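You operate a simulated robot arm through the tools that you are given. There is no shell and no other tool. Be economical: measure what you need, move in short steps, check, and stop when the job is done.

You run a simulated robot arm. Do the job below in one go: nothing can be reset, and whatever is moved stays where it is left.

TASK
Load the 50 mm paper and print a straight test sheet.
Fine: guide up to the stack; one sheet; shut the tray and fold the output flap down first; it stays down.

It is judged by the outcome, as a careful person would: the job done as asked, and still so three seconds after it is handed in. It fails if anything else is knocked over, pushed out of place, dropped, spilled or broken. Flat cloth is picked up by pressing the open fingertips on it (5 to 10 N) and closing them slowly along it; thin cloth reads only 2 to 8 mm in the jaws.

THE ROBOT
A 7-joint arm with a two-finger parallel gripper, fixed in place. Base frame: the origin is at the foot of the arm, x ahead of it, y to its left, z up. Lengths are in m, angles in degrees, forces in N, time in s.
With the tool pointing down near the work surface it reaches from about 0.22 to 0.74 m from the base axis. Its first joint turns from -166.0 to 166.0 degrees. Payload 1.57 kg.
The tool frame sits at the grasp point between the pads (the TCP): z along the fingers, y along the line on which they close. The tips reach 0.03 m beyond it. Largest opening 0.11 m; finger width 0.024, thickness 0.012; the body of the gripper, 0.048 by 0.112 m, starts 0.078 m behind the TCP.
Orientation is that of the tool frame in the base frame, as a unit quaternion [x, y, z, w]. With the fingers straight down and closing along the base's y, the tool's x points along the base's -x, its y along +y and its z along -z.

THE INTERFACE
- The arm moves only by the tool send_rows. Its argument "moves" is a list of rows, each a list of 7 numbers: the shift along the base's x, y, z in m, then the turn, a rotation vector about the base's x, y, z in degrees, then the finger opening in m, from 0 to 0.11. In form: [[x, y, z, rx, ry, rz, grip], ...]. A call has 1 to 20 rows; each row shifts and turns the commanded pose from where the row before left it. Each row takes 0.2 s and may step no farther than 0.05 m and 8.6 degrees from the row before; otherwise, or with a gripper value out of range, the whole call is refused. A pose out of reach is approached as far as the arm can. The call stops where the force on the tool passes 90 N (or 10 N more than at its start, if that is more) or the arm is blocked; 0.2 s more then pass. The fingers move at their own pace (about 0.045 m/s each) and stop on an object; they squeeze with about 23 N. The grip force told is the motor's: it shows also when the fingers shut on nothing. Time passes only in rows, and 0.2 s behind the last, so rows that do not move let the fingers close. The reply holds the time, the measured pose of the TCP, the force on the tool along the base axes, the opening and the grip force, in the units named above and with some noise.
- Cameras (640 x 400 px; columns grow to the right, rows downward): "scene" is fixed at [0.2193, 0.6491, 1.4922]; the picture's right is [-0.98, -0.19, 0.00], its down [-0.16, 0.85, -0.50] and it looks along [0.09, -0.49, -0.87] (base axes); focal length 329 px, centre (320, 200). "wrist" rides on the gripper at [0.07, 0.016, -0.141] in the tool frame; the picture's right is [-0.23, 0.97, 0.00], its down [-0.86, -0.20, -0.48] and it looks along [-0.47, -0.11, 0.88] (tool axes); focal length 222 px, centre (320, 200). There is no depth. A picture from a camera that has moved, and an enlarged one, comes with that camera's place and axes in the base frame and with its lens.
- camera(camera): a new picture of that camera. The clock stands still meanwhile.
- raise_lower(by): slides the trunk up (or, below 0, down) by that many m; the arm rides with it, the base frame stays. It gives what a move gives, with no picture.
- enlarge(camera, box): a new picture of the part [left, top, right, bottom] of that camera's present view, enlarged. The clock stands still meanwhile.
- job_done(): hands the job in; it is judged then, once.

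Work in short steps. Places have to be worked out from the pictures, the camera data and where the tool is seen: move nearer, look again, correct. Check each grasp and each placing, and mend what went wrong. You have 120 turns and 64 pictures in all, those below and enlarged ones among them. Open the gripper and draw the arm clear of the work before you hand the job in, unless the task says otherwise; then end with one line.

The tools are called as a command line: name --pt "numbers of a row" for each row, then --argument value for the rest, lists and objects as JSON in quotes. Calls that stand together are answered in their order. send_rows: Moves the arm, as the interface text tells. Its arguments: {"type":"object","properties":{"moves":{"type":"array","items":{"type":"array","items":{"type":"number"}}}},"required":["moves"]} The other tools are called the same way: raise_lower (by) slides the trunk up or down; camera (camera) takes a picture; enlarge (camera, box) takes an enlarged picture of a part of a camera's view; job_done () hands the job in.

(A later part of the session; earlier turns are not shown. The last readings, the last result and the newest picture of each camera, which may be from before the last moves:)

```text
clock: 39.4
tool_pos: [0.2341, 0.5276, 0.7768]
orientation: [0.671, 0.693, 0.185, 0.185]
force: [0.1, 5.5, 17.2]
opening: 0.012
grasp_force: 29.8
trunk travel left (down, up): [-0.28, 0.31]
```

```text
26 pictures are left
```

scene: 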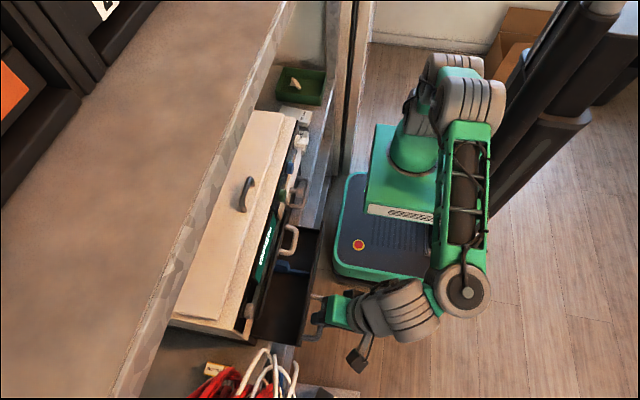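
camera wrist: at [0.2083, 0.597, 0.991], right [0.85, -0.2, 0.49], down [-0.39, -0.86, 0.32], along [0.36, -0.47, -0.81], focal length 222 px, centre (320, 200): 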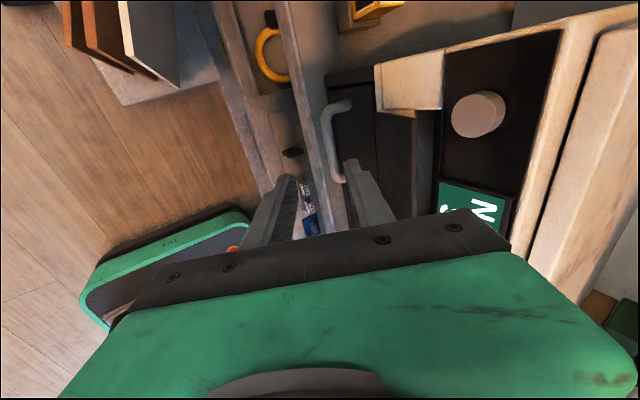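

It is the paper tray, with a blue guide inside. Pulling a bit further.

send_rows --pt "-0.012 0 0 0 0 0 0.0" --pt "-0.012 0 0.0 0 0 0 0.0" --pt "-0.012 0 0 0 0 0 0.0" --pt "-0.012 0 0 0 0 0 0.0" --pt "0 0 0 0 0 0 0.0"

enlarge --camera "scene" --box '[230, 190, 350, 350]'

```text
clock: 40.6
tool_pos: [0.1854, 0.5261, 0.7781]
orientation: [0.672, 0.693, 0.184, 0.185]
force: [-0.1, 5.0, 23.4]
opening: 0.012
grasp_force: 29.3
trunk travel left (down, up): [-0.28, 0.31]
```

```text
2.50 times, centred on (290, 270) of scene
camera zoom: at [0.2193, 0.6491, 1.4922], right [-0.98, -0.19, 0.0], down [-0.16, 0.85, -0.5], along [0.09, -0.49, -0.87], focal length 821 px, centre (395, 25)
```

zoom: 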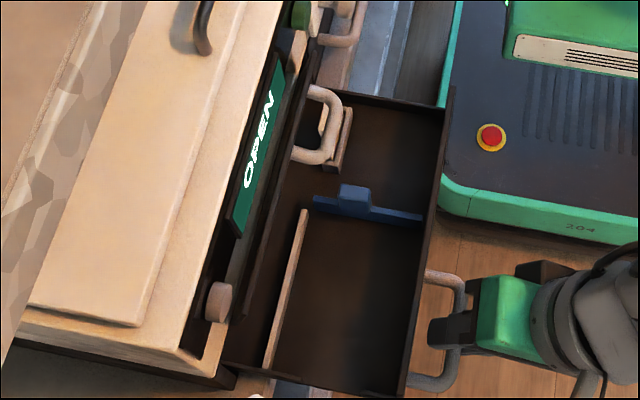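

The tray is fully open: blue guide wall at y≈0.436, cream back rail at x≈0.337, left wall y≈0.58. I'll release the handle, lift off and look from above.

send_rows --pt "0 0 0 0 0 0 0.035" --pt "-0.002 0 0.0 0 0 0 0.035" --pt "-0.0105 0 0.0175 0 0 0 0.035" --pt "-0.0105 0 0.0175 0 0 0 0.035" --pt "-0.0155 0 0.035 0 0 0 0.035" --pt "0 0 0.045 0 0 0 0.035" --pt "0.02 -0.02 0.04 0 0 0 0.035" --pt "0.02 -0.02 0.03 0 0 0 0.035" --pt "0 0 0 0 0 0 0.035"

camera --camera "wrist"

```text
clock: 42.6
tool_pos: [0.1905, 0.4724, 0.9293]
orientation: [0.672, 0.693, 0.183, 0.186]
force: [-0.4, 0.1, -0.5]
opening: 0.0353
grasp_force: 0.0
out of reach, approached as far as the arm can: row 6, 7
trunk travel left (down, up): [-0.28, 0.31]
```

```text
24 pictures are left
camera wrist: at [0.1321, 0.5413, 1.06], right [0.85, -0.2, 0.49], down [-0.39, -0.86, 0.32], along [0.36, -0.46, -0.81], focal length 222 px, centre (320, 200)
```

wrist: 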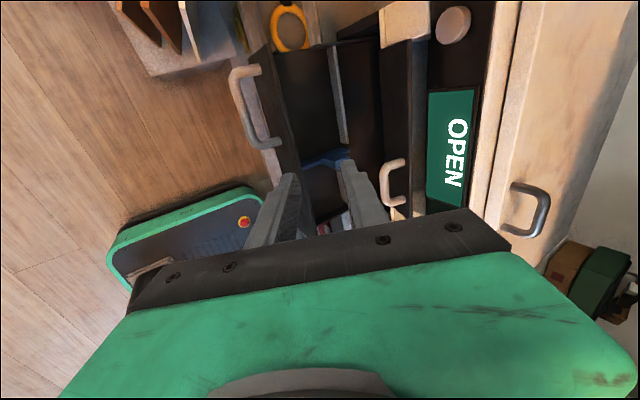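

Next the paper: roll back to y-closing, tool straight down, and move toward the 50 mm ream near (0.39,-0.06).

send_rows --pt "0 -0.02 0 -4.22 0 7.03 0.06" --pt "0 -0.03 0 -4.22 0 7.03 0.08" --pt "0 -0.03 0 -4.22 0 7.03 0.09" --pt "0 -0.03 0 -4.22 0 7.03 0.09" --pt "0.005 -0.03 0 -4.22 0 7.03 0.09" --pt "0.005 -0.03 0 -4.22 0 7.03 0.09" --pt "0.01 -0.03 0 -4.22 0 7.03 0.09" --pt "0.01 -0.03 0 -4.22 0 7.03 0.09" --pt "0.01 -0.03 0 -4.22 0 7.03 0.09" --pt "0.01 -0.03 0 -4.22 0 7.03 0.09" --pt "0.01 -0.03 0 -4.22 0 7.03 0.09" --pt "0.01 -0.03 0 0 8 0 0.09" --pt "0 -0.04 0 0 8 0 0.09" --pt "0 -0.04 0 0 8 0 0.09" --pt "0 -0.04 0 0 7 0 0.09" --pt "0 -0.03 0 0 0 0 0.09" --pt "0 0 0 0 0 0 0.09"

camera --camera "wrist"

```text
clock: 45.8
tool_pos: [0.24, 0.0876, 0.9393]
orientation: [-0.197, 0.98, 0.007, 0.038]
force: [-0.9, -0.6, 0.2]
opening: 0.0899
grasp_force: 0.1
trunk travel left (down, up): [-0.28, 0.31]
stopped in row 15: the arm was blocked; the commanded pose is now the measured one
```

```text
23 pictures are left
camera wrist: at [0.1583, 0.0722, 1.0754], right [-0.17, 0.99, 0.02], down [0.83, 0.13, 0.54], along [0.53, 0.1, -0.84], focal length 222 px, centre (320, 200)
```

wrist: 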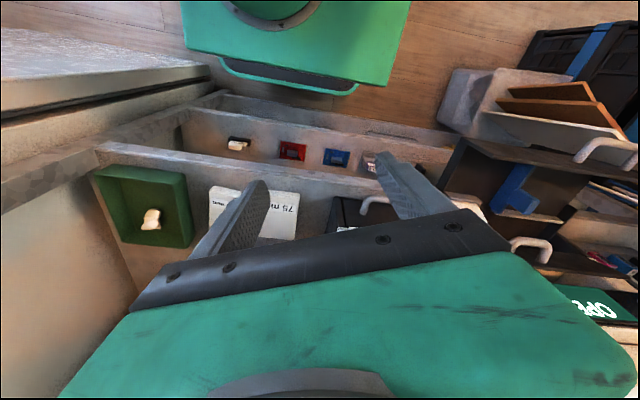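

The arm nudged a limit; yaw is ~23° off. I'll correct the yaw while moving outward (+x) and toward the ream.

send_rows --pt "0.03 -0.02 0 0 0 -7.5 0.09" --pt "0.03 -0.03 0 0 0 -7.5 0.09" --pt "0.02 -0.03 0 0 0 -7.5 0.09" --pt "0 -0.03 0 0 4 0 0.09" --pt "0 0 0 0 0 0 0.09"

camera --camera "wrist"

```text
clock: 46.3
tool_pos: [0.2477, 0.1189, 0.9449]
orientation: [-0.258, 0.965, 0.014, 0.048]
force: [0.6, -0.9, 0.2]
opening: 0.0899
grasp_force: 0.1
trunk travel left (down, up): [-0.28, 0.31]
stopped in row 2: the arm was blocked; the commanded pose is now the measured one
```

```text
22 pictures are left
camera wrist: at [0.1671, 0.0918, 1.0794], right [-0.29, 0.96, 0.03], down [0.8, 0.23, 0.56], along [0.53, 0.18, -0.83], focal length 222 px, centre (320, 200)
```

wrist: 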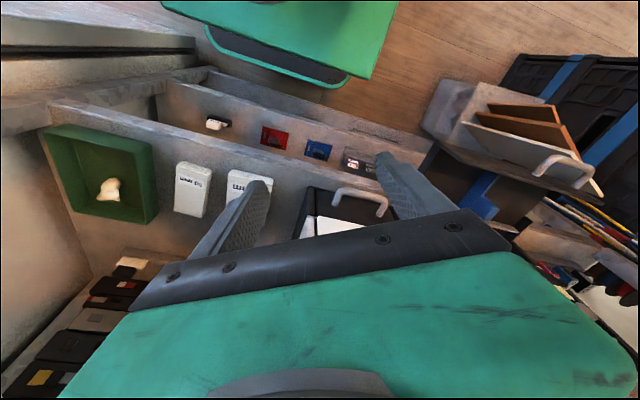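

Arm blocked again, and the ink drawer may look slightly open. Checking in the scene view.

camera --camera "scene"

enlarge --camera "scene" --box '[230, 100, 350, 260]'

```text
21 pictures are left
```

scene: 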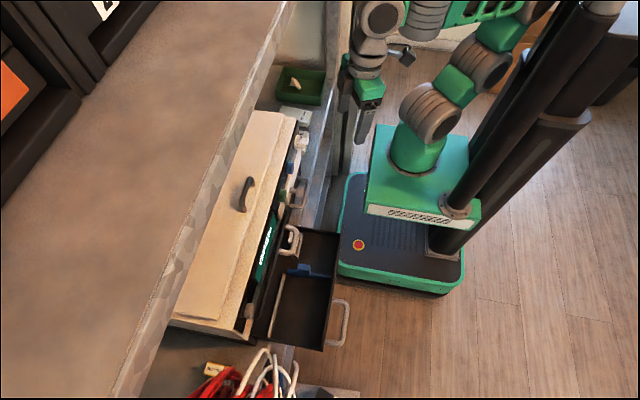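

```text
2.50 times, centred on (290, 180) of scene
camera zoom: at [0.2193, 0.6491, 1.4922], right [-0.98, -0.19, 0.0], down [-0.16, 0.85, -0.5], along [0.09, -0.49, -0.87], focal length 821 px, centre (395, 250)
```

zoom: 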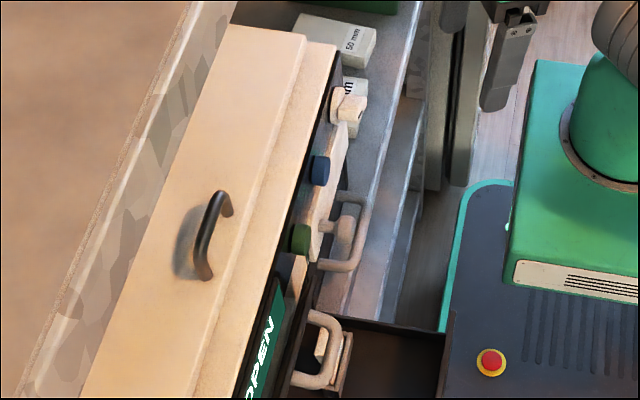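

The ink drawer looks shut. I'll translate only (outward and right) to leave the cramped arm posture.

send_rows --pt "0.01 -0.03 0.01 0 0 0 0.09" --pt "0.01 -0.03 0.01 0 0 0 0.09" --pt "0.01 -0.03 0.0 0 0 0 0.09" --pt "0.02 -0.03 0 0 0 0 0.09" --pt "0.02 -0.03 0 0 0 0 0.09" --pt "0 0 0 0 0 0 0.09"

```text
clock: 46.8
tool_pos: [0.2345, 0.1244, 0.9541]
orientation: [-0.374, 0.926, 0.017, 0.033]
force: [-0.6, 0.1, -0.5]
opening: 0.09
grasp_force: 0.0
trunk travel left (down, up): [-0.28, 0.31]
stopped in row 2: the arm was blocked; the commanded pose is now the measured one
```

The wrist is drifting in yaw the other way (+z), so that's evidently the free direction. The gripper is symmetric, so I'll turn that way while moving right.

send_rows --pt "0.0 -0.01 0.0 0 0 8 0.09" --pt "0.005 -0.02 0.0 0 0 8 0.09" --pt "0.005 -0.02 0.0 0 0 8 0.09" --pt "0.005 -0.03 0 0 0 8 0.09" --pt "0.005 -0.03 0 0 0 8 0.09" --pt "0.01 -0.03 0 0 0 8 0.09"

```text
clock: 47.6
tool_pos: [0.2287, 0.1208, 0.9475]
orientation: [-0.607, 0.794, 0.027, 0.018]
force: [0.7, -0.1, 0.2]
opening: 0.0901
grasp_force: 0.1
trunk travel left (down, up): [-0.28, 0.31]
stopped in row 3: the arm was blocked; the commanded pose is now the measured one
```

I think the folded elbow is bumping the column behind the base; extending outward should free it. Moving +x in front of the printer.

send_rows --pt "0.02 0 0.0 0 0 0 0.09" --pt "0.02 0 0.0 0 0 0 0.09" --pt "0.02 0 0.0 0 0 0 0.09" --pt "0.02 0 0 0 0 0 0.09" --pt "0 0 0 0 0 0 0.09"

send_rows --pt "0.0 -0.02 0.0 0 0 0 0.09" --pt "0.0 -0.02 0.0 0 0 0 0.09" --pt "0.0 -0.02 0.0 0 0 0 0.09" --pt "0.0 -0.02 0.0 0 0 0 0.09"

```text
clock: 48.8
tool_pos: [0.3011, 0.1383, 0.9501]
orientation: [-0.639, 0.768, 0.03, 0.019]
force: [0.1, -0.4, -0.3]
opening: 0.09
grasp_force: 0.2
trunk travel left (down, up): [-0.28, 0.31]
```

```text
clock: 49.3
tool_pos: [0.294, 0.1371, 0.9385]
orientation: [-0.675, 0.737, 0.032, -0.003]
force: [-0.1, -0.5, 0.7]
opening: 0.0903
grasp_force: 0.0
trunk travel left (down, up): [-0.28, 0.31]
stopped in row 2: the arm was blocked; the commanded pose is now the measured one
```

Azimuth ~20–25° keeps blocking, which looks like joint 1 at its limit with the upper arm leaning backward. I'll swing back to the left, then raise the trunk and lower the tool so the upper arm stands upright and other joints can share the swing.

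send_rows --pt "-0.025 0.024 0 0 0 -8 0.06" --pt "-0.025 0.024 0 0 0 -8 0.06" --pt "-0.025 0.024 0 0 0 -8 0.06" --pt "-0.025 0.024 0 0 0 -8 0.06" --pt "-0.025 0.024 0 0 0 -8 0.06" --pt "-0.02 0.024 0 0 0 -5 0.06" --pt "0 0 0 0 0 0 0.06"

raise_lower --by 0.2

send_rows --pt "0 0 -0.04 0 0 0 0.06" --pt "0 0 -0.04 0 0 0 0.06" --pt "0 0 -0.04 0 0 0 0.06" --pt "0 0 -0.04 0 0 0 0.06" --pt "0 0 -0.03 0 0 0 0.06" --pt "0 0 0 0 0 0 0.06"

camera --camera "scene"

```text
clock: 50.9
tool_pos: [0.1419, 0.282, 0.9431]
orientation: [-0.34, 0.94, 0.025, 0.015]
force: [0.3, 0.1, 0.3]
opening: 0.06
grasp_force: 0.1
trunk travel left (down, up): [-0.28, 0.31]
```

```text
clock: 53.0
tool_pos: [0.1418, 0.2805, 1.1422]
orientation: [-0.339, 0.94, 0.024, 0.015]
force: [0.7, 0.0, 0.2]
opening: 0.06
grasp_force: 0.0
trunk travel left (down, up): [-0.48, 0.11]
```

```text
clock: 54.4
tool_pos: [0.142, 0.2815, 0.9523]
orientation: [-0.339, 0.94, 0.025, 0.016]
force: [-0.1, -0.5, 0.1]
opening: 0.0599
grasp_force: 0.0
trunk travel left (down, up): [-0.48, 0.11]
```

```text
19 pictures are left
```

scene: 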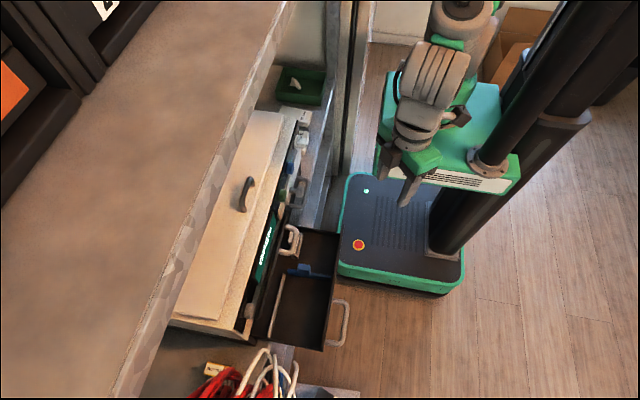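

The arm is more upright now. Swinging around at radius ~0.32 toward the paper while correcting the yaw.

send_rows --pt "0.0415 -0.0195 0 0 0 -4 0.06" --pt "0.021 -0.018 0 0 0 -4 0.06" --pt "0.021 -0.018 0 0 0 -4 0.06" --pt "0.018 -0.021 0 0 0 -4 0.06" --pt "0.018 -0.021 0 0 0 -4 0.06" --pt "0.014 -0.024 0 0 0 -4 0.06" --pt "0.014 -0.024 0 0 0 -4 0.06" --pt "0.01 -0.026 0 0 0 -4 0.06" --pt "0.009 -0.026 0 0 0 -4 0.06" --pt "0.005 -0.027 0 0 0 -4 0.06" --pt "0.005 -0.028 0 0 0 0 0.06" --pt "0 0 0 0 0 0 0.06"

```text
clock: 57.0
tool_pos: [0.3183, 0.029, 0.9518]
orientation: [0.002, 1.0, 0.019, 0.021]
force: [0.1, 0.4, 0.1]
opening: 0.0597
grasp_force: 0.0
trunk travel left (down, up): [-0.48, 0.11]
```

Excellent, the swing worked with yaw 0. Moving to just in front of the ream and looking.

send_rows --pt "0 -0.028 -0.02 0 2 0 0.09" --pt "0.0 -0.028 -0.02 0 0 0 0.09" --pt "0.0 -0.02 -0.02 0 0 0 0.09" --pt "0 0 0 0 0 0 0.09"

camera --camera "wrist"

```text
clock: 58.0
tool_pos: [0.3182, -0.0485, 0.8901]
orientation: [0.003, 1.0, 0.017, 0.005]
force: [0.0, 0.3, 1.0]
opening: 0.0898
grasp_force: 0.0
trunk travel left (down, up): [-0.48, 0.11]
```

```text
18 pictures are left
camera wrist: at [0.2472, -0.0371, 1.0325], right [0.23, 0.97, 0.04], down [0.85, -0.22, 0.48], along [0.47, -0.08, -0.88], focal length 222 px, centre (320, 200)
```

wrist: 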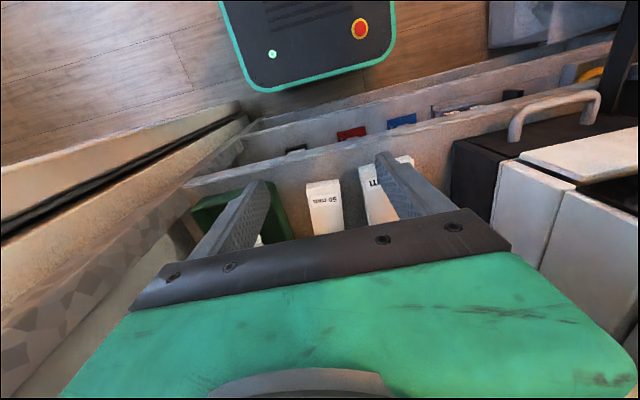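

The 50 mm ream spans y≈-0.081…-0.033, front at x≈0.386; the 75 mm ream starts at y≈0.0, the green box ends at y≈-0.12. I'll tilt the tool 30° forward (keeping the wrist out from under the shelf), opening 0.066, and approach.

send_rows --pt "0.005 -0.002 0 0 -7.5 0 0.066" --pt "0.01 -0.002 0 0 -7.5 0 0.066" --pt "0.01 -0.002 -0.005 0 -7.5 0 0.066" --pt "0.01 -0.002 -0.01 0 -7.5 0 0.066" --pt "0.01 0 -0.02 0 0 0 0.066" --pt "0.01 0 -0.02 0 0 0 0.066" --pt "0 0 0 0 0 0 0.066"

camera --camera "wrist"

```text
clock: 59.6
tool_pos: [0.3735, -0.0565, 0.8361]
orientation: [-0.002, 0.964, 0.019, 0.264]
force: [-0.5, -0.4, 0.0]
opening: 0.0662
grasp_force: 0.0
trunk travel left (down, up): [-0.48, 0.11]
```

```text
17 pictures are left
camera wrist: at [0.241, -0.0444, 0.9238], right [0.18, 0.97, 0.15], down [0.5, -0.22, 0.84], along [0.85, -0.08, -0.52], focal length 222 px, centre (320, 200)
```

wrist: 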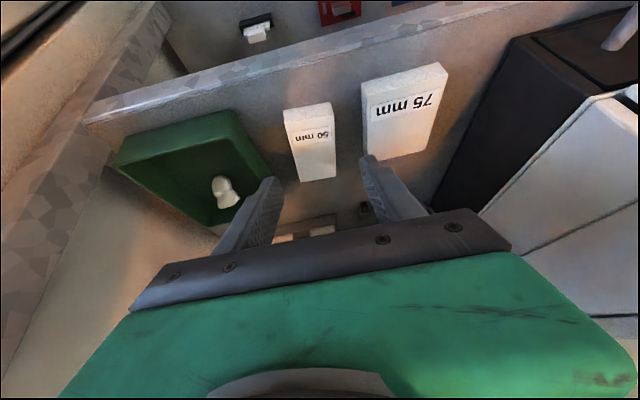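

The ream is about 0.1 m long, x 0.383–0.478, centred between the fingers. Descending to grip its sides near the centre.

send_rows --pt "0.012 -0.001 -0.018 0 0 0 0.066" --pt "0.012 -0.001 -0.018 0 0 0 0.066" --pt "0.012 0 -0.018 0 0 0 0.066" --pt "0.01 0 -0.014 0 0 0 0.066" --pt "0.005 0 -0.009 0 0 0 0.066" --pt "0 0 0 0 0 0 0.066" --pt "0 0 0 0 0 0 0.055" --pt "0 0 0 0 0 0 0.045" --pt "0 0 0 0 0 0 0.04" --pt "0 0 0 0 0 0 0.035"

```text
clock: 61.8
tool_pos: [0.4246, -0.0578, 0.7604]
orientation: [-0.002, 0.964, 0.018, 0.264]
force: [-0.2, 0.3, -0.3]
opening: 0.0494
grasp_force: 22.7
trunk travel left (down, up): [-0.48, 0.11]
```

Gripped at 49.4 mm. Lifting and drawing back.

send_rows --pt "0 0 0.01 0 0 0 0.035" --pt "0 0 0.02 0 0 0 0.035" --pt "-0.02 0 0.025 0 0 0 0.035" --pt "-0.03 0 0.03 0 0 0 0.035" --pt "-0.03 0 0.03 0 0 0 0.035" --pt "-0.02 0.0 0.03 0 0 0 0.035" --pt "-0.01 0 0.03 0 0 0 0.035" --pt "0 0 0 0 0 0 0.035"

camera --camera "wrist"

```text
clock: 63.4
tool_pos: [0.2733, 0.0098, 0.8482]
orientation: [-0.047, 0.983, 0.119, 0.135]
force: [-0.4, 0.1, -0.5]
opening: 0.0493
grasp_force: 22.6
trunk travel left (down, up): [-0.48, 0.11]
stopped in row 7: the arm was blocked; the commanded pose is now the measured one
```

```text
16 pictures are left
camera wrist: at [0.1691, -0.0133, 0.9656], right [0.1, 0.96, 0.28], down [0.72, -0.26, 0.64], along [0.68, 0.14, -0.72], focal length 222 px, centre (320, 200)
```

wrist: 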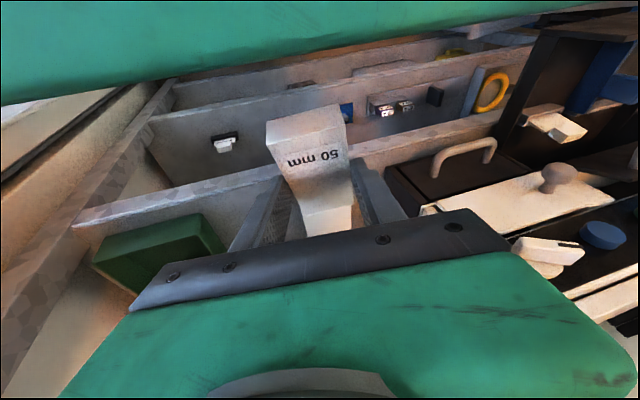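

Ream is held, but I came too close to the base and the hand tilted. Moving outward/up and levelling the hand.

send_rows --pt "0.015 0 0.015 -3.5 0 -2 0.035" --pt "0.015 0 0.015 -3.5 0 -2 0.035" --pt "0.015 0 0.02 -3.5 0 -2 0.035" --pt "0.0 0 0.02 -3.5 0 -1 0.035" --pt "0 0 0 0 0 0 0.035"

```text
clock: 63.9
tool_pos: [0.2916, -0.039, 0.8677]
orientation: [0.079, 0.986, 0.057, 0.137]
force: [1.0, -0.1, -0.4]
opening: 0.0494
grasp_force: 23.0
trunk travel left (down, up): [-0.48, 0.11]
stopped in row 2: the arm was blocked; the commanded pose is now the measured one
```

send_rows --pt "0.015 0 0.01 -1 0 2 0.035" --pt "0.015 0 0.015 -1 0 2 0.035" --pt "0.01 0 0.02 -2 0 2 0.035" --pt "0.0 0 0.02 -1 0 2 0.035" --pt "0 0 0 0 0 0 0.035"

```text
clock: 65.1
tool_pos: [0.3321, -0.0402, 0.9345]
orientation: [0.004, 0.99, 0.023, 0.139]
force: [-0.4, -0.9, -0.7]
opening: 0.0491
grasp_force: 23.0
trunk travel left (down, up): [-0.48, 0.11]
```

Hand is level again at (0.332,-0.04,0.93) with the ream held. Swinging back along the same arc toward the tray, tool vertical.

send_rows --pt "0 0.02 0 0 8 0 0.035" --pt "-0.005 0.025 0 0 8 0 0.035" --pt "-0.007 0.025 0 0 0 0 0.035" --pt "-0.005 0.028 0 0 0 0 0.035" --pt "-0.005 0.027 0 0 0 0 0.035" --pt "-0.009 0.026 0 0 0 0 0.035" --pt "-0.01 0.026 0 0 0 0 0.035" --pt "-0.014 0.024 0 0 0 0 0.035" --pt "-0.014 0.024 0 0 0 0 0.035" --pt "0 0.03 0 0 0 0 0.035" --pt "0 0.03 0 0 0 0 0.035" --pt "0 0.035 0 0 0 0 0.035" --pt "0 0.035 0 0 0 0 0.035" --pt "0 0.035 0 0 0 0 0.035" --pt "0 0.035 0 0 0 0 0.035" --pt "0 0.035 0 0 0 0 0.035" --pt "0 0 0 0 0 0 0.035"

camera --camera "wrist"

```text
clock: 68.7
tool_pos: [0.2634, 0.4216, 0.9336]
orientation: [0.008, 1.0, 0.023, -0.001]
force: [0.7, 0.2, -1.0]
opening: 0.0493
grasp_force: 22.9
trunk travel left (down, up): [-0.48, 0.11]
```

```text
15 pictures are left
camera wrist: at [0.1942, 0.4319, 1.0767], right [0.24, 0.97, 0.04], down [0.85, -0.23, 0.47], along [0.46, -0.08, -0.88], focal length 222 px, centre (320, 200)
```

wrist: 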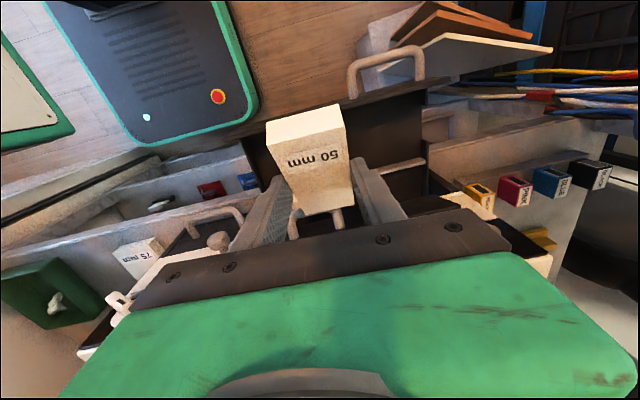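

Ream is carried over the tray. Tray interior ≈ x 0.236–0.333, left wall y≈0.575. I'll go to y≈0.527 and restore the 30° tilt (so the ream is level), then look.

send_rows --pt "0 0.03 0 0 -5 0 0.035" --pt "0 0.03 -0.01 0 -8 0 0.035" --pt "0.005 0.03 -0.01 0 -8 0 0.035" --pt "0.005 0.016 -0.02 0 -8 0 0.035" --pt "0.004 0 -0.02 0 -2 0 0.035" --pt "0 0 0 0 0 0 0.035"

camera --camera "wrist"

enlarge --camera "scene" --box '[230, 190, 390, 350]'

```text
clock: 70.1
tool_pos: [0.2773, 0.5255, 0.875]
orientation: [0.001, 0.964, 0.024, 0.266]
force: [0.9, -0.9, -0.3]
opening: 0.0493
grasp_force: 22.6
trunk travel left (down, up): [-0.48, 0.11]
```

```text
14 pictures are left
camera wrist: at [0.1441, 0.5368, 0.9604], right [0.19, 0.97, 0.16], down [0.49, -0.23, 0.84], along [0.85, -0.08, -0.52], focal length 222 px, centre (320, 200)
```

wrist: 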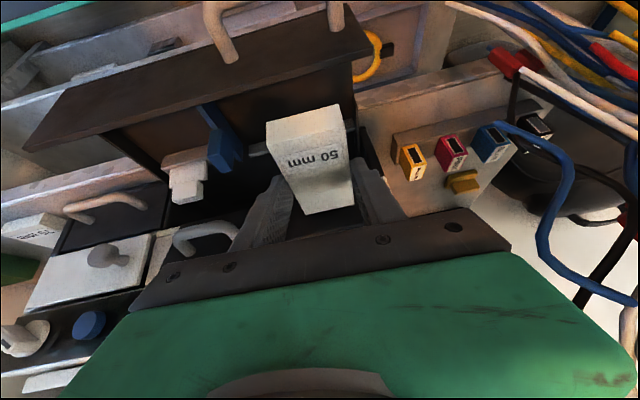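

```text
2.50 times, centred on (310, 270) of scene
camera zoom: at [0.2193, 0.6491, 1.4922], right [-0.98, -0.19, 0.0], down [-0.16, 0.85, -0.5], along [0.09, -0.49, -0.87], focal length 821 px, centre (345, 25)
```

zoom: 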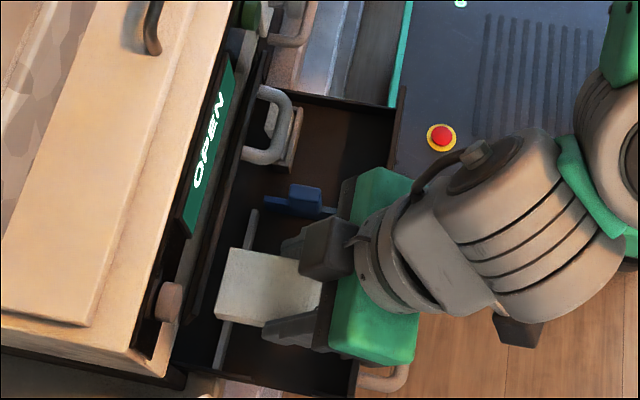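

Ream: x 0.240–0.332 and the tray pocket x 0.236–0.334: it fits. Lowering slowly.

send_rows --pt "0 0 -0.02 0 0 0 0.035" --pt "0 0 -0.02 0 0 0 0.035" --pt "0 0 -0.015 0 0 0 0.035" --pt "0 0 -0.01 0 0 0 0.035" --pt "0 0 -0.008 0 0 0 0.035" --pt "0 0 0 0 0 0 0.035"

```text
clock: 71.5
tool_pos: [0.2771, 0.5258, 0.8015]
orientation: [0.002, 0.964, 0.024, 0.266]
force: [0.2, -0.1, -1.2]
opening: 0.0495
grasp_force: 23.1
trunk travel left (down, up): [-0.48, 0.11]
```

No contact yet; continuing in small steps.

send_rows --pt "0 0 -0.005 0 0 0 0.035" --pt "0 0 -0.005 0 0 0 0.035" --pt "0 0 -0.004 0 0 0 0.035" --pt "0 0 0 0 0 0 0.035"

enlarge --camera "scene" --box '[230, 230, 350, 350]'

```text
clock: 72.5
tool_pos: [0.2786, 0.5249, 0.7869]
orientation: [0.001, 0.964, 0.024, 0.265]
force: [0.5, 1.0, -0.1]
opening: 0.0493
grasp_force: 23.3
trunk travel left (down, up): [-0.48, 0.11]
```

```text
3.33 times, centred on (290, 290) of scene
camera zoom: at [0.2193, 0.6491, 1.4922], right [-0.98, -0.19, 0.0], down [-0.16, 0.85, -0.5], along [0.09, -0.49, -0.87], focal length 1095 px, centre (420, -100)
```

zoom: 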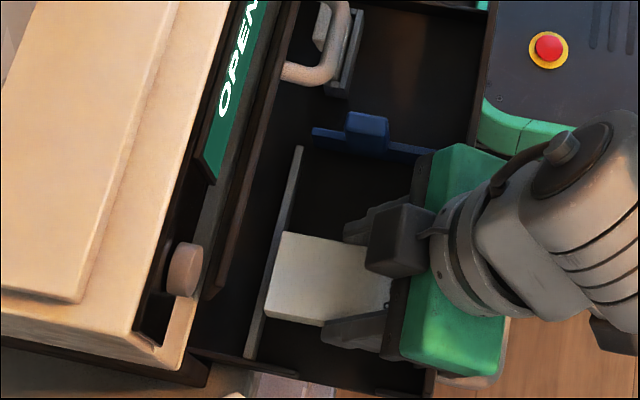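

The ream sits just in front of the rail. Continuing down to contact.

send_rows --pt "0 0 -0.004 0 0 0 0.035" --pt "0 0 -0.004 0 0 0 0.035" --pt "0 0 -0.003 0 0 0 0.035" --pt "0 0 0 0 0 0 0.035"

```text
clock: 73.5
tool_pos: [0.2772, 0.5265, 0.7776]
orientation: [0.001, 0.964, 0.024, 0.266]
force: [0.2, -0.4, -0.6]
opening: 0.0492
grasp_force: 23.0
trunk travel left (down, up): [-0.48, 0.11]
```

send_rows --pt "0 0 -0.004 0 0 0 0.035" --pt "0 0 -0.003 0 0 0 0.035" --pt "0 0 -0.003 0 0 0 0.035" --pt "0 0 0 0 0 0 0.035"

```text
clock: 74.5
tool_pos: [0.2774, 0.5272, 0.7694]
orientation: [0.003, 0.963, 0.025, 0.267]
force: [1.0, 2.3, 18.1]
opening: 0.05
grasp_force: 22.5
trunk travel left (down, up): [-0.48, 0.11]
```

Contact felt (18 N): the ream is on the tray floor. Easing up slightly, opening a little, and withdrawing.

send_rows --pt "0 0 0.001 0 0 0 0.035" --pt "0 0 0.0 0 0 0 0.055" --pt "0 0 0 0 0 0 0.06" --pt "0 0 0 0 0 0 0.06" --pt "-0.006 0 0.01 0 0 0 0.06" --pt "-0.01 0 0.02 0 0 0 0.06" --pt "-0.005 0 0.03 0 0 0 0.06" --pt "0 -0.02 0.03 0 0 0 0.04" --pt "0 -0.02 0.02 0 0 0 0.03" --pt "0 0 0 0 0 0 0.03"

camera --camera "wrist"

```text
clock: 76.7
tool_pos: [0.2558, 0.4862, 0.8779]
orientation: [0.002, 0.964, 0.023, 0.267]
force: [-0.5, -0.3, 0.4]
opening: 0.0299
grasp_force: 0.0
trunk travel left (down, up): [-0.48, 0.11]
```

```text
11 pictures are left
camera wrist: at [0.1233, 0.4965, 0.964], right [0.19, 0.97, 0.16], down [0.49, -0.23, 0.84], along [0.85, -0.08, -0.52], focal length 222 px, centre (320, 200)
```

wrist: 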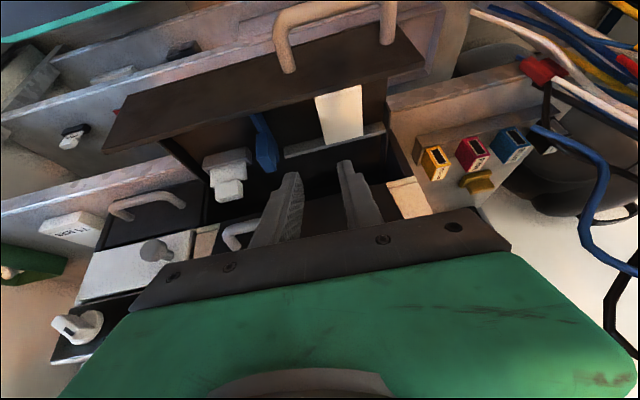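

Ream is in the tray, just beside the left wall with a small gap. Next the guide: its plate is at y≈0.425, tab (0.298,0.423,0.75). I'll close the fingers, go to its right side and lower.

send_rows --pt "0.01 -0.035 0 0 7 0 0.0" --pt "0.005 -0.035 0 0 7 0 0.0" --pt "0.005 -0.033 0 0 6 0 0.0" --pt "0 0 -0.02 0 0 0 0.0" --pt "0 0 0 0 0 0 0.0"

camera --camera "wrist"

```text
clock: 77.9
tool_pos: [0.2755, 0.383, 0.8567]
orientation: [0.006, 0.995, 0.022, 0.094]
force: [-0.6, 0.3, 0.2]
opening: 0.0
grasp_force: 21.2
trunk travel left (down, up): [-0.48, 0.11]
```

```text
10 pictures are left
camera wrist: at [0.1804, 0.394, 0.9839], right [0.23, 0.97, 0.09], down [0.75, -0.23, 0.62], along [0.62, -0.08, -0.78], focal length 222 px, centre (320, 200)
```

wrist: 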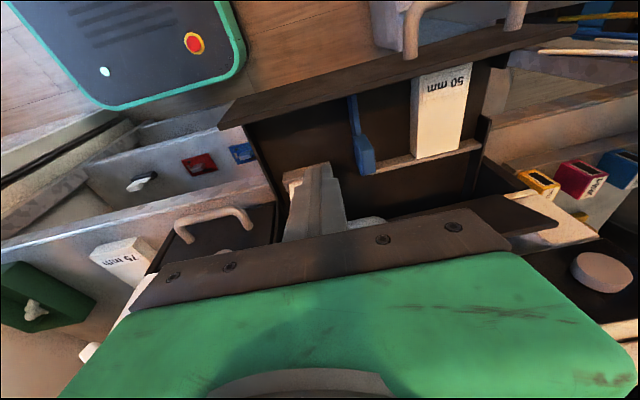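

Clear view: ream seated against the rail and straight; guide plate at y≈0.433. Lowering the closed fingers on its right side.

send_rows --pt "-0.012 0.012 0 0 0 0 0.0" --pt "0 0 -0.03 0 0 0 0.0" --pt "0 0 -0.03 0 0 0 0.0" --pt "0 0 -0.02 0 0 0 0.0" --pt "0 0 0 0 0 0 0.0"

```text
clock: 79.1
tool_pos: [0.2639, 0.396, 0.7766]
orientation: [0.006, 0.995, 0.023, 0.094]
force: [-0.3, -0.6, 0.6]
opening: 0.0001
grasp_force: 21.2
trunk travel left (down, up): [-0.48, 0.11]
```

No contact. A bit lower, then push toward +y in small steps.

send_rows --pt "0 0 -0.007 0 0 0 0.0" --pt "0 0.01 0 0 0 0 0.0" --pt "0 0.01 0 0 0 0 0.0" --pt "0 0.01 0 0 0 0 0.0" --pt "0 0.01 0 0 0 0 0.0" --pt "0 0.01 0 0 0 0 0.0" --pt "0 0.01 0 0 0 0 0.0" --pt "0 0 0 0 0 0 0.0"

```text
clock: 80.9
tool_pos: [0.2631, 0.4547, 0.7709]
orientation: [0.005, 0.995, 0.024, 0.095]
force: [-0.5, -0.8, 0.2]
opening: 0.0001
grasp_force: 21.1
trunk travel left (down, up): [-0.48, 0.11]
```

Guide moves with little friction. Continue in smaller steps watching force.

send_rows --pt "0 0.008 0 0 0 0 0.0" --pt "0 0.008 0 0 0 0 0.0" --pt "0 0.005 0 0 0 0 0.0" --pt "0 0.004 0 0 0 0 0.0" --pt "0 0 0 0 0 0 0.0"

enlarge --camera "scene" --box '[230, 230, 350, 350]'

```text
clock: 82.1
tool_pos: [0.2633, 0.4797, 0.771]
orientation: [0.005, 0.995, 0.024, 0.095]
force: [0.3, 0.4, 0.3]
opening: 0.0
grasp_force: 20.9
trunk travel left (down, up): [-0.48, 0.11]
```

```text
3.33 times, centred on (290, 290) of scene
camera zoom: at [0.2193, 0.6491, 1.4922], right [-0.98, -0.19, 0.0], down [-0.16, 0.85, -0.5], along [0.09, -0.49, -0.87], focal length 1095 px, centre (420, -100)
```

zoom: 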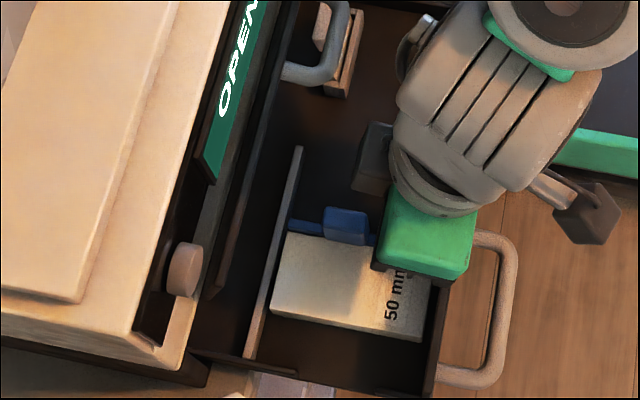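

The guide has reached the ream; there is still ~2–3 cm to the left fence. I'll keep pushing so the stack sits squarely between fence and guide.

send_rows --pt "0 0.006 0 0 0 0 0.0" --pt "0 0.006 0 0 0 0 0.0" --pt "0 0.004 0 0 0 0 0.0" --pt "0 0.003 0 0 0 0 0.0" --pt "0 0 0 0 0 0 0.0"

```text
clock: 83.3
tool_pos: [0.2644, 0.498, 0.7705]
orientation: [0.005, 0.995, 0.024, 0.095]
force: [-0.5, -0.3, -1.6]
opening: 0.0001
grasp_force: 21.3
trunk travel left (down, up): [-0.48, 0.11]
```

Still light; continue in 2–3 mm steps until the fence is felt.

send_rows --pt "0 0.003 0 0 0 0 0.0" --pt "0 0.003 0 0 0 0 0.0" --pt "0 0.002 0 0 0 0 0.0" --pt "0 0.002 0 0 0 0 0.0" --pt "0 0 0 0 0 0 0.0"

```text
clock: 84.5
tool_pos: [0.2633, 0.5086, 0.7695]
orientation: [0.005, 0.995, 0.023, 0.094]
force: [-0.2, -0.7, -0.9]
opening: 0.0002
grasp_force: 21.1
trunk travel left (down, up): [-0.48, 0.11]
```

send_rows --pt "0 0.003 0 0 0 0 0.0" --pt "0 0.002 0 0 0 0 0.0" --pt "0 0.002 0 0 0 0 0.0" --pt "0 0 0 0 0 0 0.0"

enlarge --camera "scene" --box '[230, 250, 350, 350]'

```text
clock: 85.5
tool_pos: [0.2638, 0.5125, 0.7701]
orientation: [0.007, 0.995, 0.021, 0.094]
force: [1.7, -18.4, 1.4]
opening: 0.0
grasp_force: 21.1
trunk travel left (down, up): [-0.48, 0.11]
```

```text
4.00 times, centred on (290, 300) of scene
camera zoom: at [0.2193, 0.6491, 1.4922], right [-0.98, -0.19, 0.0], down [-0.16, 0.85, -0.5], along [0.09, -0.49, -0.87], focal length 1314 px, centre (440, -200)
```

zoom: 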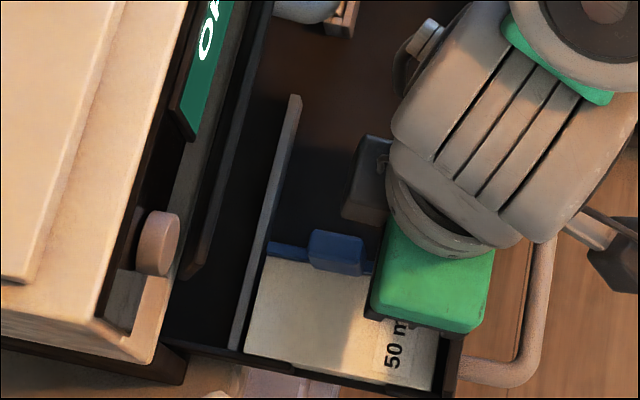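

Stack is snug between fence and guide (18 N). Backing off and rising, then moving in front of the tray to push it shut.

send_rows --pt "0 -0.004 0 0 0 0 0.0" --pt "0 -0.008 0.0 0 0 0 0.0" --pt "0 0 0.03 0 0 0 0.0" --pt "0 0 0.04 0 0 0 0.0" --pt "0 -0.01 0.03 0 0 0 0.0" --pt "-0.04 -0.02 0 0 -7 0 0.0" --pt "-0.04 -0.02 0 0 -8 0 0.0" --pt "-0.04 0 0 0 -8 0 0.0" --pt "-0.01 0 -0.01 0 -7 0 0.0" --pt "0 0 0 0 0 0 0.0"

```text
clock: 87.7
tool_pos: [0.15, 0.4589, 0.8776]
orientation: [0.027, 0.938, 0.034, 0.345]
force: [0.8, -0.1, 0.1]
opening: 0.0
grasp_force: 21.3
trunk travel left (down, up): [-0.48, 0.11]
```

Lowering in front of the tray face and pushing slowly.

send_rows --pt "0 -0.005 -0.03 0 0 0 0.0" --pt "0 -0.005 -0.03 0 0 0 0.0" --pt "0 0 -0.03 0 0 0 0.0" --pt "0.02 0 0 0 0 0 0.0" --pt "0.02 0 0 0 0 0 0.0" --pt "0.015 0 0 0 0 0 0.0" --pt "0.015 0 0 0 0 0 0.0" --pt "0.015 0 0 0 0 0 0.0" --pt "0.015 0 0 0 0 0 0.0" --pt "0.015 0 0 0 0 0 0.0" --pt "0.015 0 0 0 0 0 0.0" --pt "0 0 0 0 0 0 0.0"

```text
clock: 90.3
tool_pos: [0.2638, 0.4438, 0.7718]
orientation: [-0.001, 0.937, 0.023, 0.349]
force: [-0.1, 0.8, 1.3]
opening: 0.0
grasp_force: 21.1
trunk travel left (down, up): [-0.48, 0.11]
```

Continuing the push toward closed.

send_rows --pt "0.015 0 0 0 0 0 0.0" --pt "0.015 0 0 0 0 0 0.0" --pt "0.015 0 0 0 0 0 0.0" --pt "0.01 0 0 0 0 0 0.0" --pt "0.008 0 0 0 0 0 0.0" --pt "0 0 0 0 0 0 0.0"

enlarge --camera "scene" --box '[210, 180, 370, 340]'

```text
clock: 91.7
tool_pos: [0.3282, 0.444, 0.7703]
orientation: [-0.001, 0.936, 0.023, 0.35]
force: [0.1, 0.7, -0.2]
opening: 0.0003
grasp_force: 21.7
trunk travel left (down, up): [-0.48, 0.11]
```

```text
2.50 times, centred on (290, 260) of scene
camera zoom: at [0.2193, 0.6491, 1.4922], right [-0.98, -0.19, 0.0], down [-0.16, 0.85, -0.5], along [0.09, -0.49, -0.87], focal length 821 px, centre (395, 50)
```

zoom: 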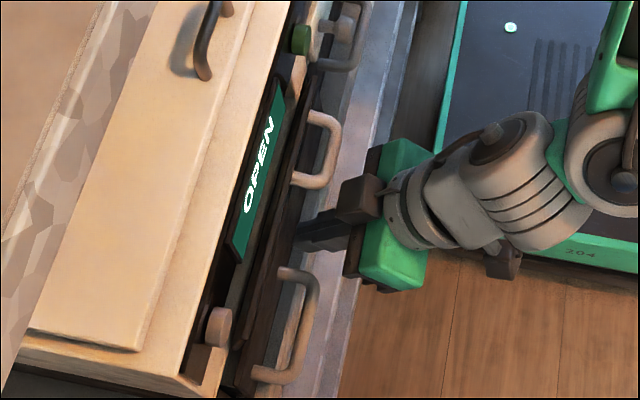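

Nearly shut, display still "OPEN". Pushing the last centimetre or two until it stops.

send_rows --pt "0.006 0 0 0 0 0 0.0" --pt "0.006 0 0 0 0 0 0.0" --pt "0.004 0 0 0 0 0 0.0" --pt "0.004 0 0 0 0 0 0.0" --pt "0 0 0 0 0 0 0.0"

```text
clock: 92.9
tool_pos: [0.3421, 0.4432, 0.7713]
orientation: [-0.004, 0.937, 0.024, 0.349]
force: [-46.3, -7.8, 13.1]
opening: 0.0
grasp_force: 21.6
trunk travel left (down, up): [-0.48, 0.11]
```

Firm stop (46 N): tray is shut. Backing off, rising, and rolling the gripper 90° to take the flap handle again.

send_rows --pt "-0.03 0 0 0 0 0 0.0" --pt "-0.04 0 0.02 0 0 0 0.0" --pt "-0.02 0 0.04 0 0 0 0.02" --pt "0 -0.01 0.03 5.36 0 -6.2 0.035" --pt "0 -0.01 0.03 5.36 0 -6.2 0.035" --pt "0 -0.01 0.02 5.36 0 -6.2 0.035" --pt "0 -0.01 0 5.36 0 -6.2 0.035" --pt "0 0 0 5.36 0 -6.2 0.035" --pt "0 0 0 5.36 0 -6.2 0.035" --pt "0 0 0 5.36 0 -6.2 0.035" --pt "0 0 0 5.36 0 -6.2 0.035" --pt "0 0 0 5.36 0 -6.2 0.035" --pt "0 0 0 5.36 0 -6.2 0.035" --pt "0 0 0 5.36 0 -6.2 0.035" --pt "0.02 0 0 0 5 0 0.035" --pt "0.01 0 0 0 5 0 0.035" --pt "0 0 0 0 0 0 0.035"

camera --camera "wrist"

```text
clock: 96.5
tool_pos: [0.2872, 0.4034, 0.9108]
orientation: [0.683, 0.672, 0.205, 0.202]
force: [-0.2, 0.1, -0.1]
opening: 0.0349
grasp_force: 0.0
trunk travel left (down, up): [-0.48, 0.11]
```

```text
6 pictures are left
camera wrist: at [0.224, 0.4727, 1.0383], right [0.81, -0.24, 0.53], down [-0.44, -0.85, 0.28], along [0.38, -0.47, -0.8], focal length 222 px, centre (320, 200)
```

wrist: 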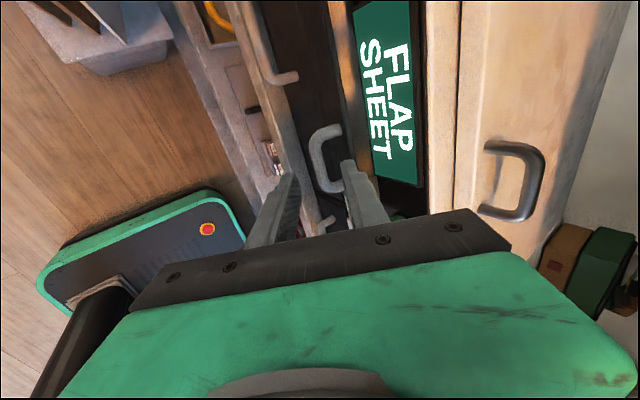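

Display now reads "FLAP / SHEET" — tray and paper accepted, only the flap remains. Bar is at ≈(0.325,0.40,0.85); approaching and gripping.

send_rows --pt "-0.007 0 0 0 0 0 0.035" --pt "0.0115 0 -0.0175 0 0 0 0.035" --pt "0.0115 0 -0.0175 0 0 0 0.035" --pt "0.012 0 -0.018 0 0 0 0.035" --pt "0 0 0 0 0 0 0.02" --pt "0 0 0 0 0 0 0.0" --pt "0 0 0 0 0 0 0.0"

```text
clock: 98.1
tool_pos: [0.315, 0.404, 0.8571]
orientation: [0.683, 0.671, 0.205, 0.202]
force: [-0.2, 0.0, -0.1]
opening: 0.0116
grasp_force: 25.2
trunk travel left (down, up): [-0.48, 0.11]
```

Gripped. I'll follow the hinge arc: out and slightly down, flattening the tool a bit.

send_rows --pt "-0.006 0 -0.001 0 -2 0 0.0" --pt "-0.006 0 -0.003 0 -3 0 0.0" --pt "-0.006 0 -0.004 0 -3 0 0.0" --pt "-0.004 0 -0.005 0 -3 0 0.0" --pt "-0.003 0 -0.006 0 -3 0 0.0" --pt "0 0 0 0 0 0 0.0"

```text
clock: 99.5
tool_pos: [0.2909, 0.4041, 0.8382]
orientation: [0.653, 0.642, 0.286, 0.283]
force: [22.8, -4.5, -3.2]
opening: 0.0114
grasp_force: 29.4
trunk travel left (down, up): [-0.48, 0.11]
```

Still holding; flap resists 23 N in +x, so the arc is turning downward. Continuing mostly down.

send_rows --pt "0.001 0 -0.006 0 -3 0 0.0" --pt "0.002 0 -0.006 0 -3 0 0.0" --pt "0.002 0 -0.006 0 -3 0 0.0" --pt "0.002 0 -0.006 0 -3 0 0.0" --pt "0 0 0 0 0 0 0.0"

enlarge --camera "scene" --box '[210, 180, 370, 340]'

```text
clock: 100.7
tool_pos: [0.295, 0.4051, 0.8152]
orientation: [0.618, 0.609, 0.355, 0.347]
force: [-24.3, 3.1, -3.7]
opening: 0.0114
grasp_force: 29.1
trunk travel left (down, up): [-0.48, 0.11]
```

```text
2.50 times, centred on (290, 260) of scene
camera zoom: at [0.2193, 0.6491, 1.4922], right [-0.98, -0.19, 0.0], down [-0.16, 0.85, -0.5], along [0.09, -0.49, -0.87], focal length 821 px, centre (395, 50)
```

zoom: 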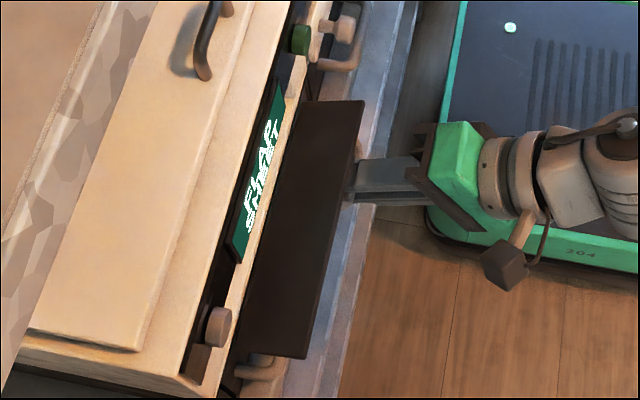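

Flap is well down (~60–70°). A bit more with less +x, then I'll release and press it flat from above.

send_rows --pt "-0.003 0 -0.006 0 -3 0 0.0" --pt "-0.001 0 -0.006 0 -4 0 0.0" --pt "0.001 0 -0.006 0 -4 0 0.0" --pt "0.002 0 -0.005 0 -4 0 0.0" --pt "0 0 0 0 0 0 0.0"

```text
clock: 101.9
tool_pos: [0.2975, 0.4035, 0.7927]
orientation: [0.568, 0.558, 0.43, 0.425]
force: [21.8, 3.4, 10.3]
opening: 0.0115
grasp_force: 29.4
trunk travel left (down, up): [-0.48, 0.11]
```

Following a little further down/in.

send_rows --pt "0.004 0 -0.005 0 -3 0 0.0" --pt "0.004 0 -0.005 0 -3 0 0.0" --pt "0.003 0 -0.004 0 -3 0 0.0" --pt "0 0 0 0 0 0 0.0"

camera --camera "scene"

```text
clock: 102.9
tool_pos: [0.3072, 0.406, 0.7875]
orientation: [0.541, 0.526, 0.469, 0.459]
force: [21.3, -0.9, 51.4]
opening: 0.0121
grasp_force: 29.2
out of reach, approached as far as the arm can: row 3
trunk travel left (down, up): [-0.48, 0.11]
```

```text
4 pictures are left
```

scene: 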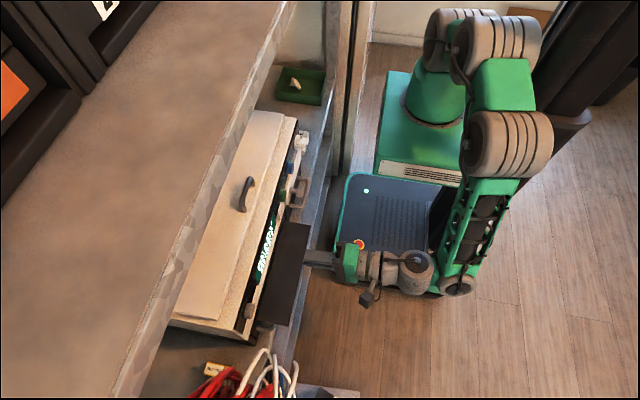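

Flap is at its stop (51 N up). Releasing and backing straight out, then reading the display.

send_rows --pt "0 0 0.003 0 0 0 0.02" --pt "0 0 0.0 0 0 0 0.024" --pt "0 0 0 0 0 0 0.024" --pt "-0.02 0 -0.002 0 0 0 0.024" --pt "-0.03 0 -0.003 0 0 0 0.024" --pt "-0.04 0 0.0 0 0 0 0.024" --pt "-0.01 0 0.04 0 0 0 0.0" --pt "0 0 0.04 0 0 0 0.0" --pt "0 0 0 0 0 0 0.0"

enlarge --camera "scene" --box '[220, 120, 350, 340]'

```text
clock: 104.9
tool_pos: [0.2767, 0.3905, 0.8236]
orientation: [0.539, 0.534, 0.461, 0.461]
force: [-0.2, 0.1, 0.1]
opening: 0.0
grasp_force: 21.5
out of reach, approached as far as the arm can: row 1, 4, 5, 6, 7, 8
trunk travel left (down, up): [-0.48, 0.11]
```

```text
1.82 times, centred on (285, 230) of scene
camera zoom: at [0.2193, 0.6491, 1.4922], right [-0.98, -0.19, 0.0], down [-0.16, 0.85, -0.5], along [0.09, -0.49, -0.87], focal length 597 px, centre (384, 146)
```

zoom: 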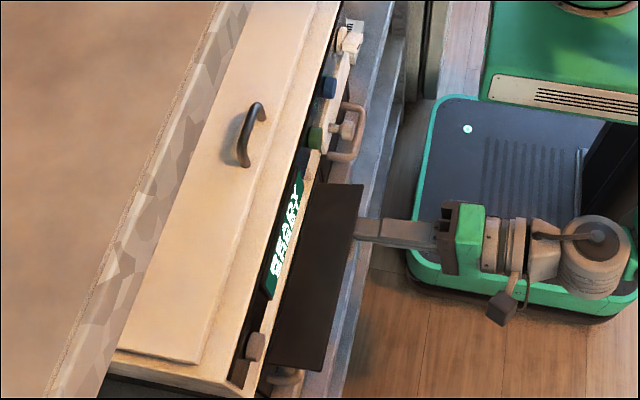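

Display seems to read "READY". I'll zoom tightly on the display and buttons to decide which one prints.

enlarge --camera "scene" --box '[250, 130, 314, 290]'

```text
2.50 times, centred on (282, 210) of scene
camera zoom: at [0.2193, 0.6491, 1.4922], right [-0.98, -0.19, 0.0], down [-0.16, 0.85, -0.5], along [0.09, -0.49, -0.87], focal length 821 px, centre (415, 175)
```

zoom: 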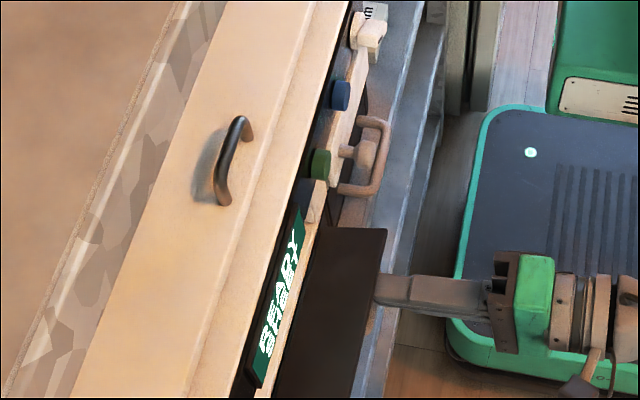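

"READY / SHEET" – good. The green button (≈(0.356,0.326,0.909)) is the start key. I'll raise the closed fingertips to its height, in front of it.

send_rows --pt "0 0 0.03 0 2 0 0.0" --pt "0 -0.02 0.03 0 3 0 0.0" --pt "0 -0.025 0.03 0 3 0 0.0" --pt "0 -0.02 0.004 0 2 0 0.0" --pt "0 0 0 0 0 0 0.0"

```text
clock: 106.1
tool_pos: [0.2753, 0.3243, 0.9183]
orientation: [0.572, 0.561, 0.423, 0.424]
force: [-0.9, 0.3, -0.3]
opening: 0.0
grasp_force: 21.8
trunk travel left (down, up): [-0.48, 0.11]
```

Pose is right per readings; one wrist look to verify alignment before pressing.

camera --camera "wrist"

```text
1 pictures are left
camera wrist: at [0.146, 0.3955, 0.9749], right [0.27, -0.24, 0.93], down [-0.53, -0.85, -0.06], along [0.8, -0.47, -0.36], focal length 222 px, centre (320, 200)
```

wrist: 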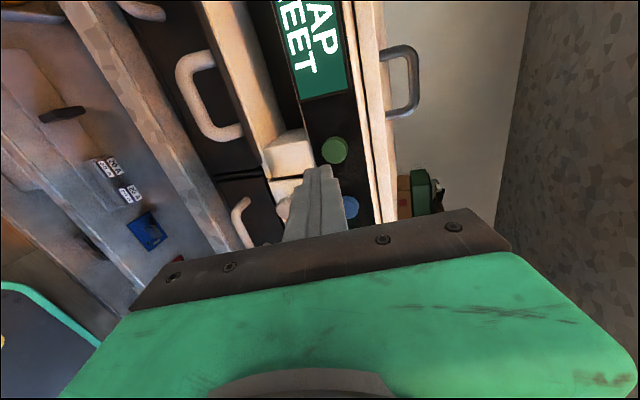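

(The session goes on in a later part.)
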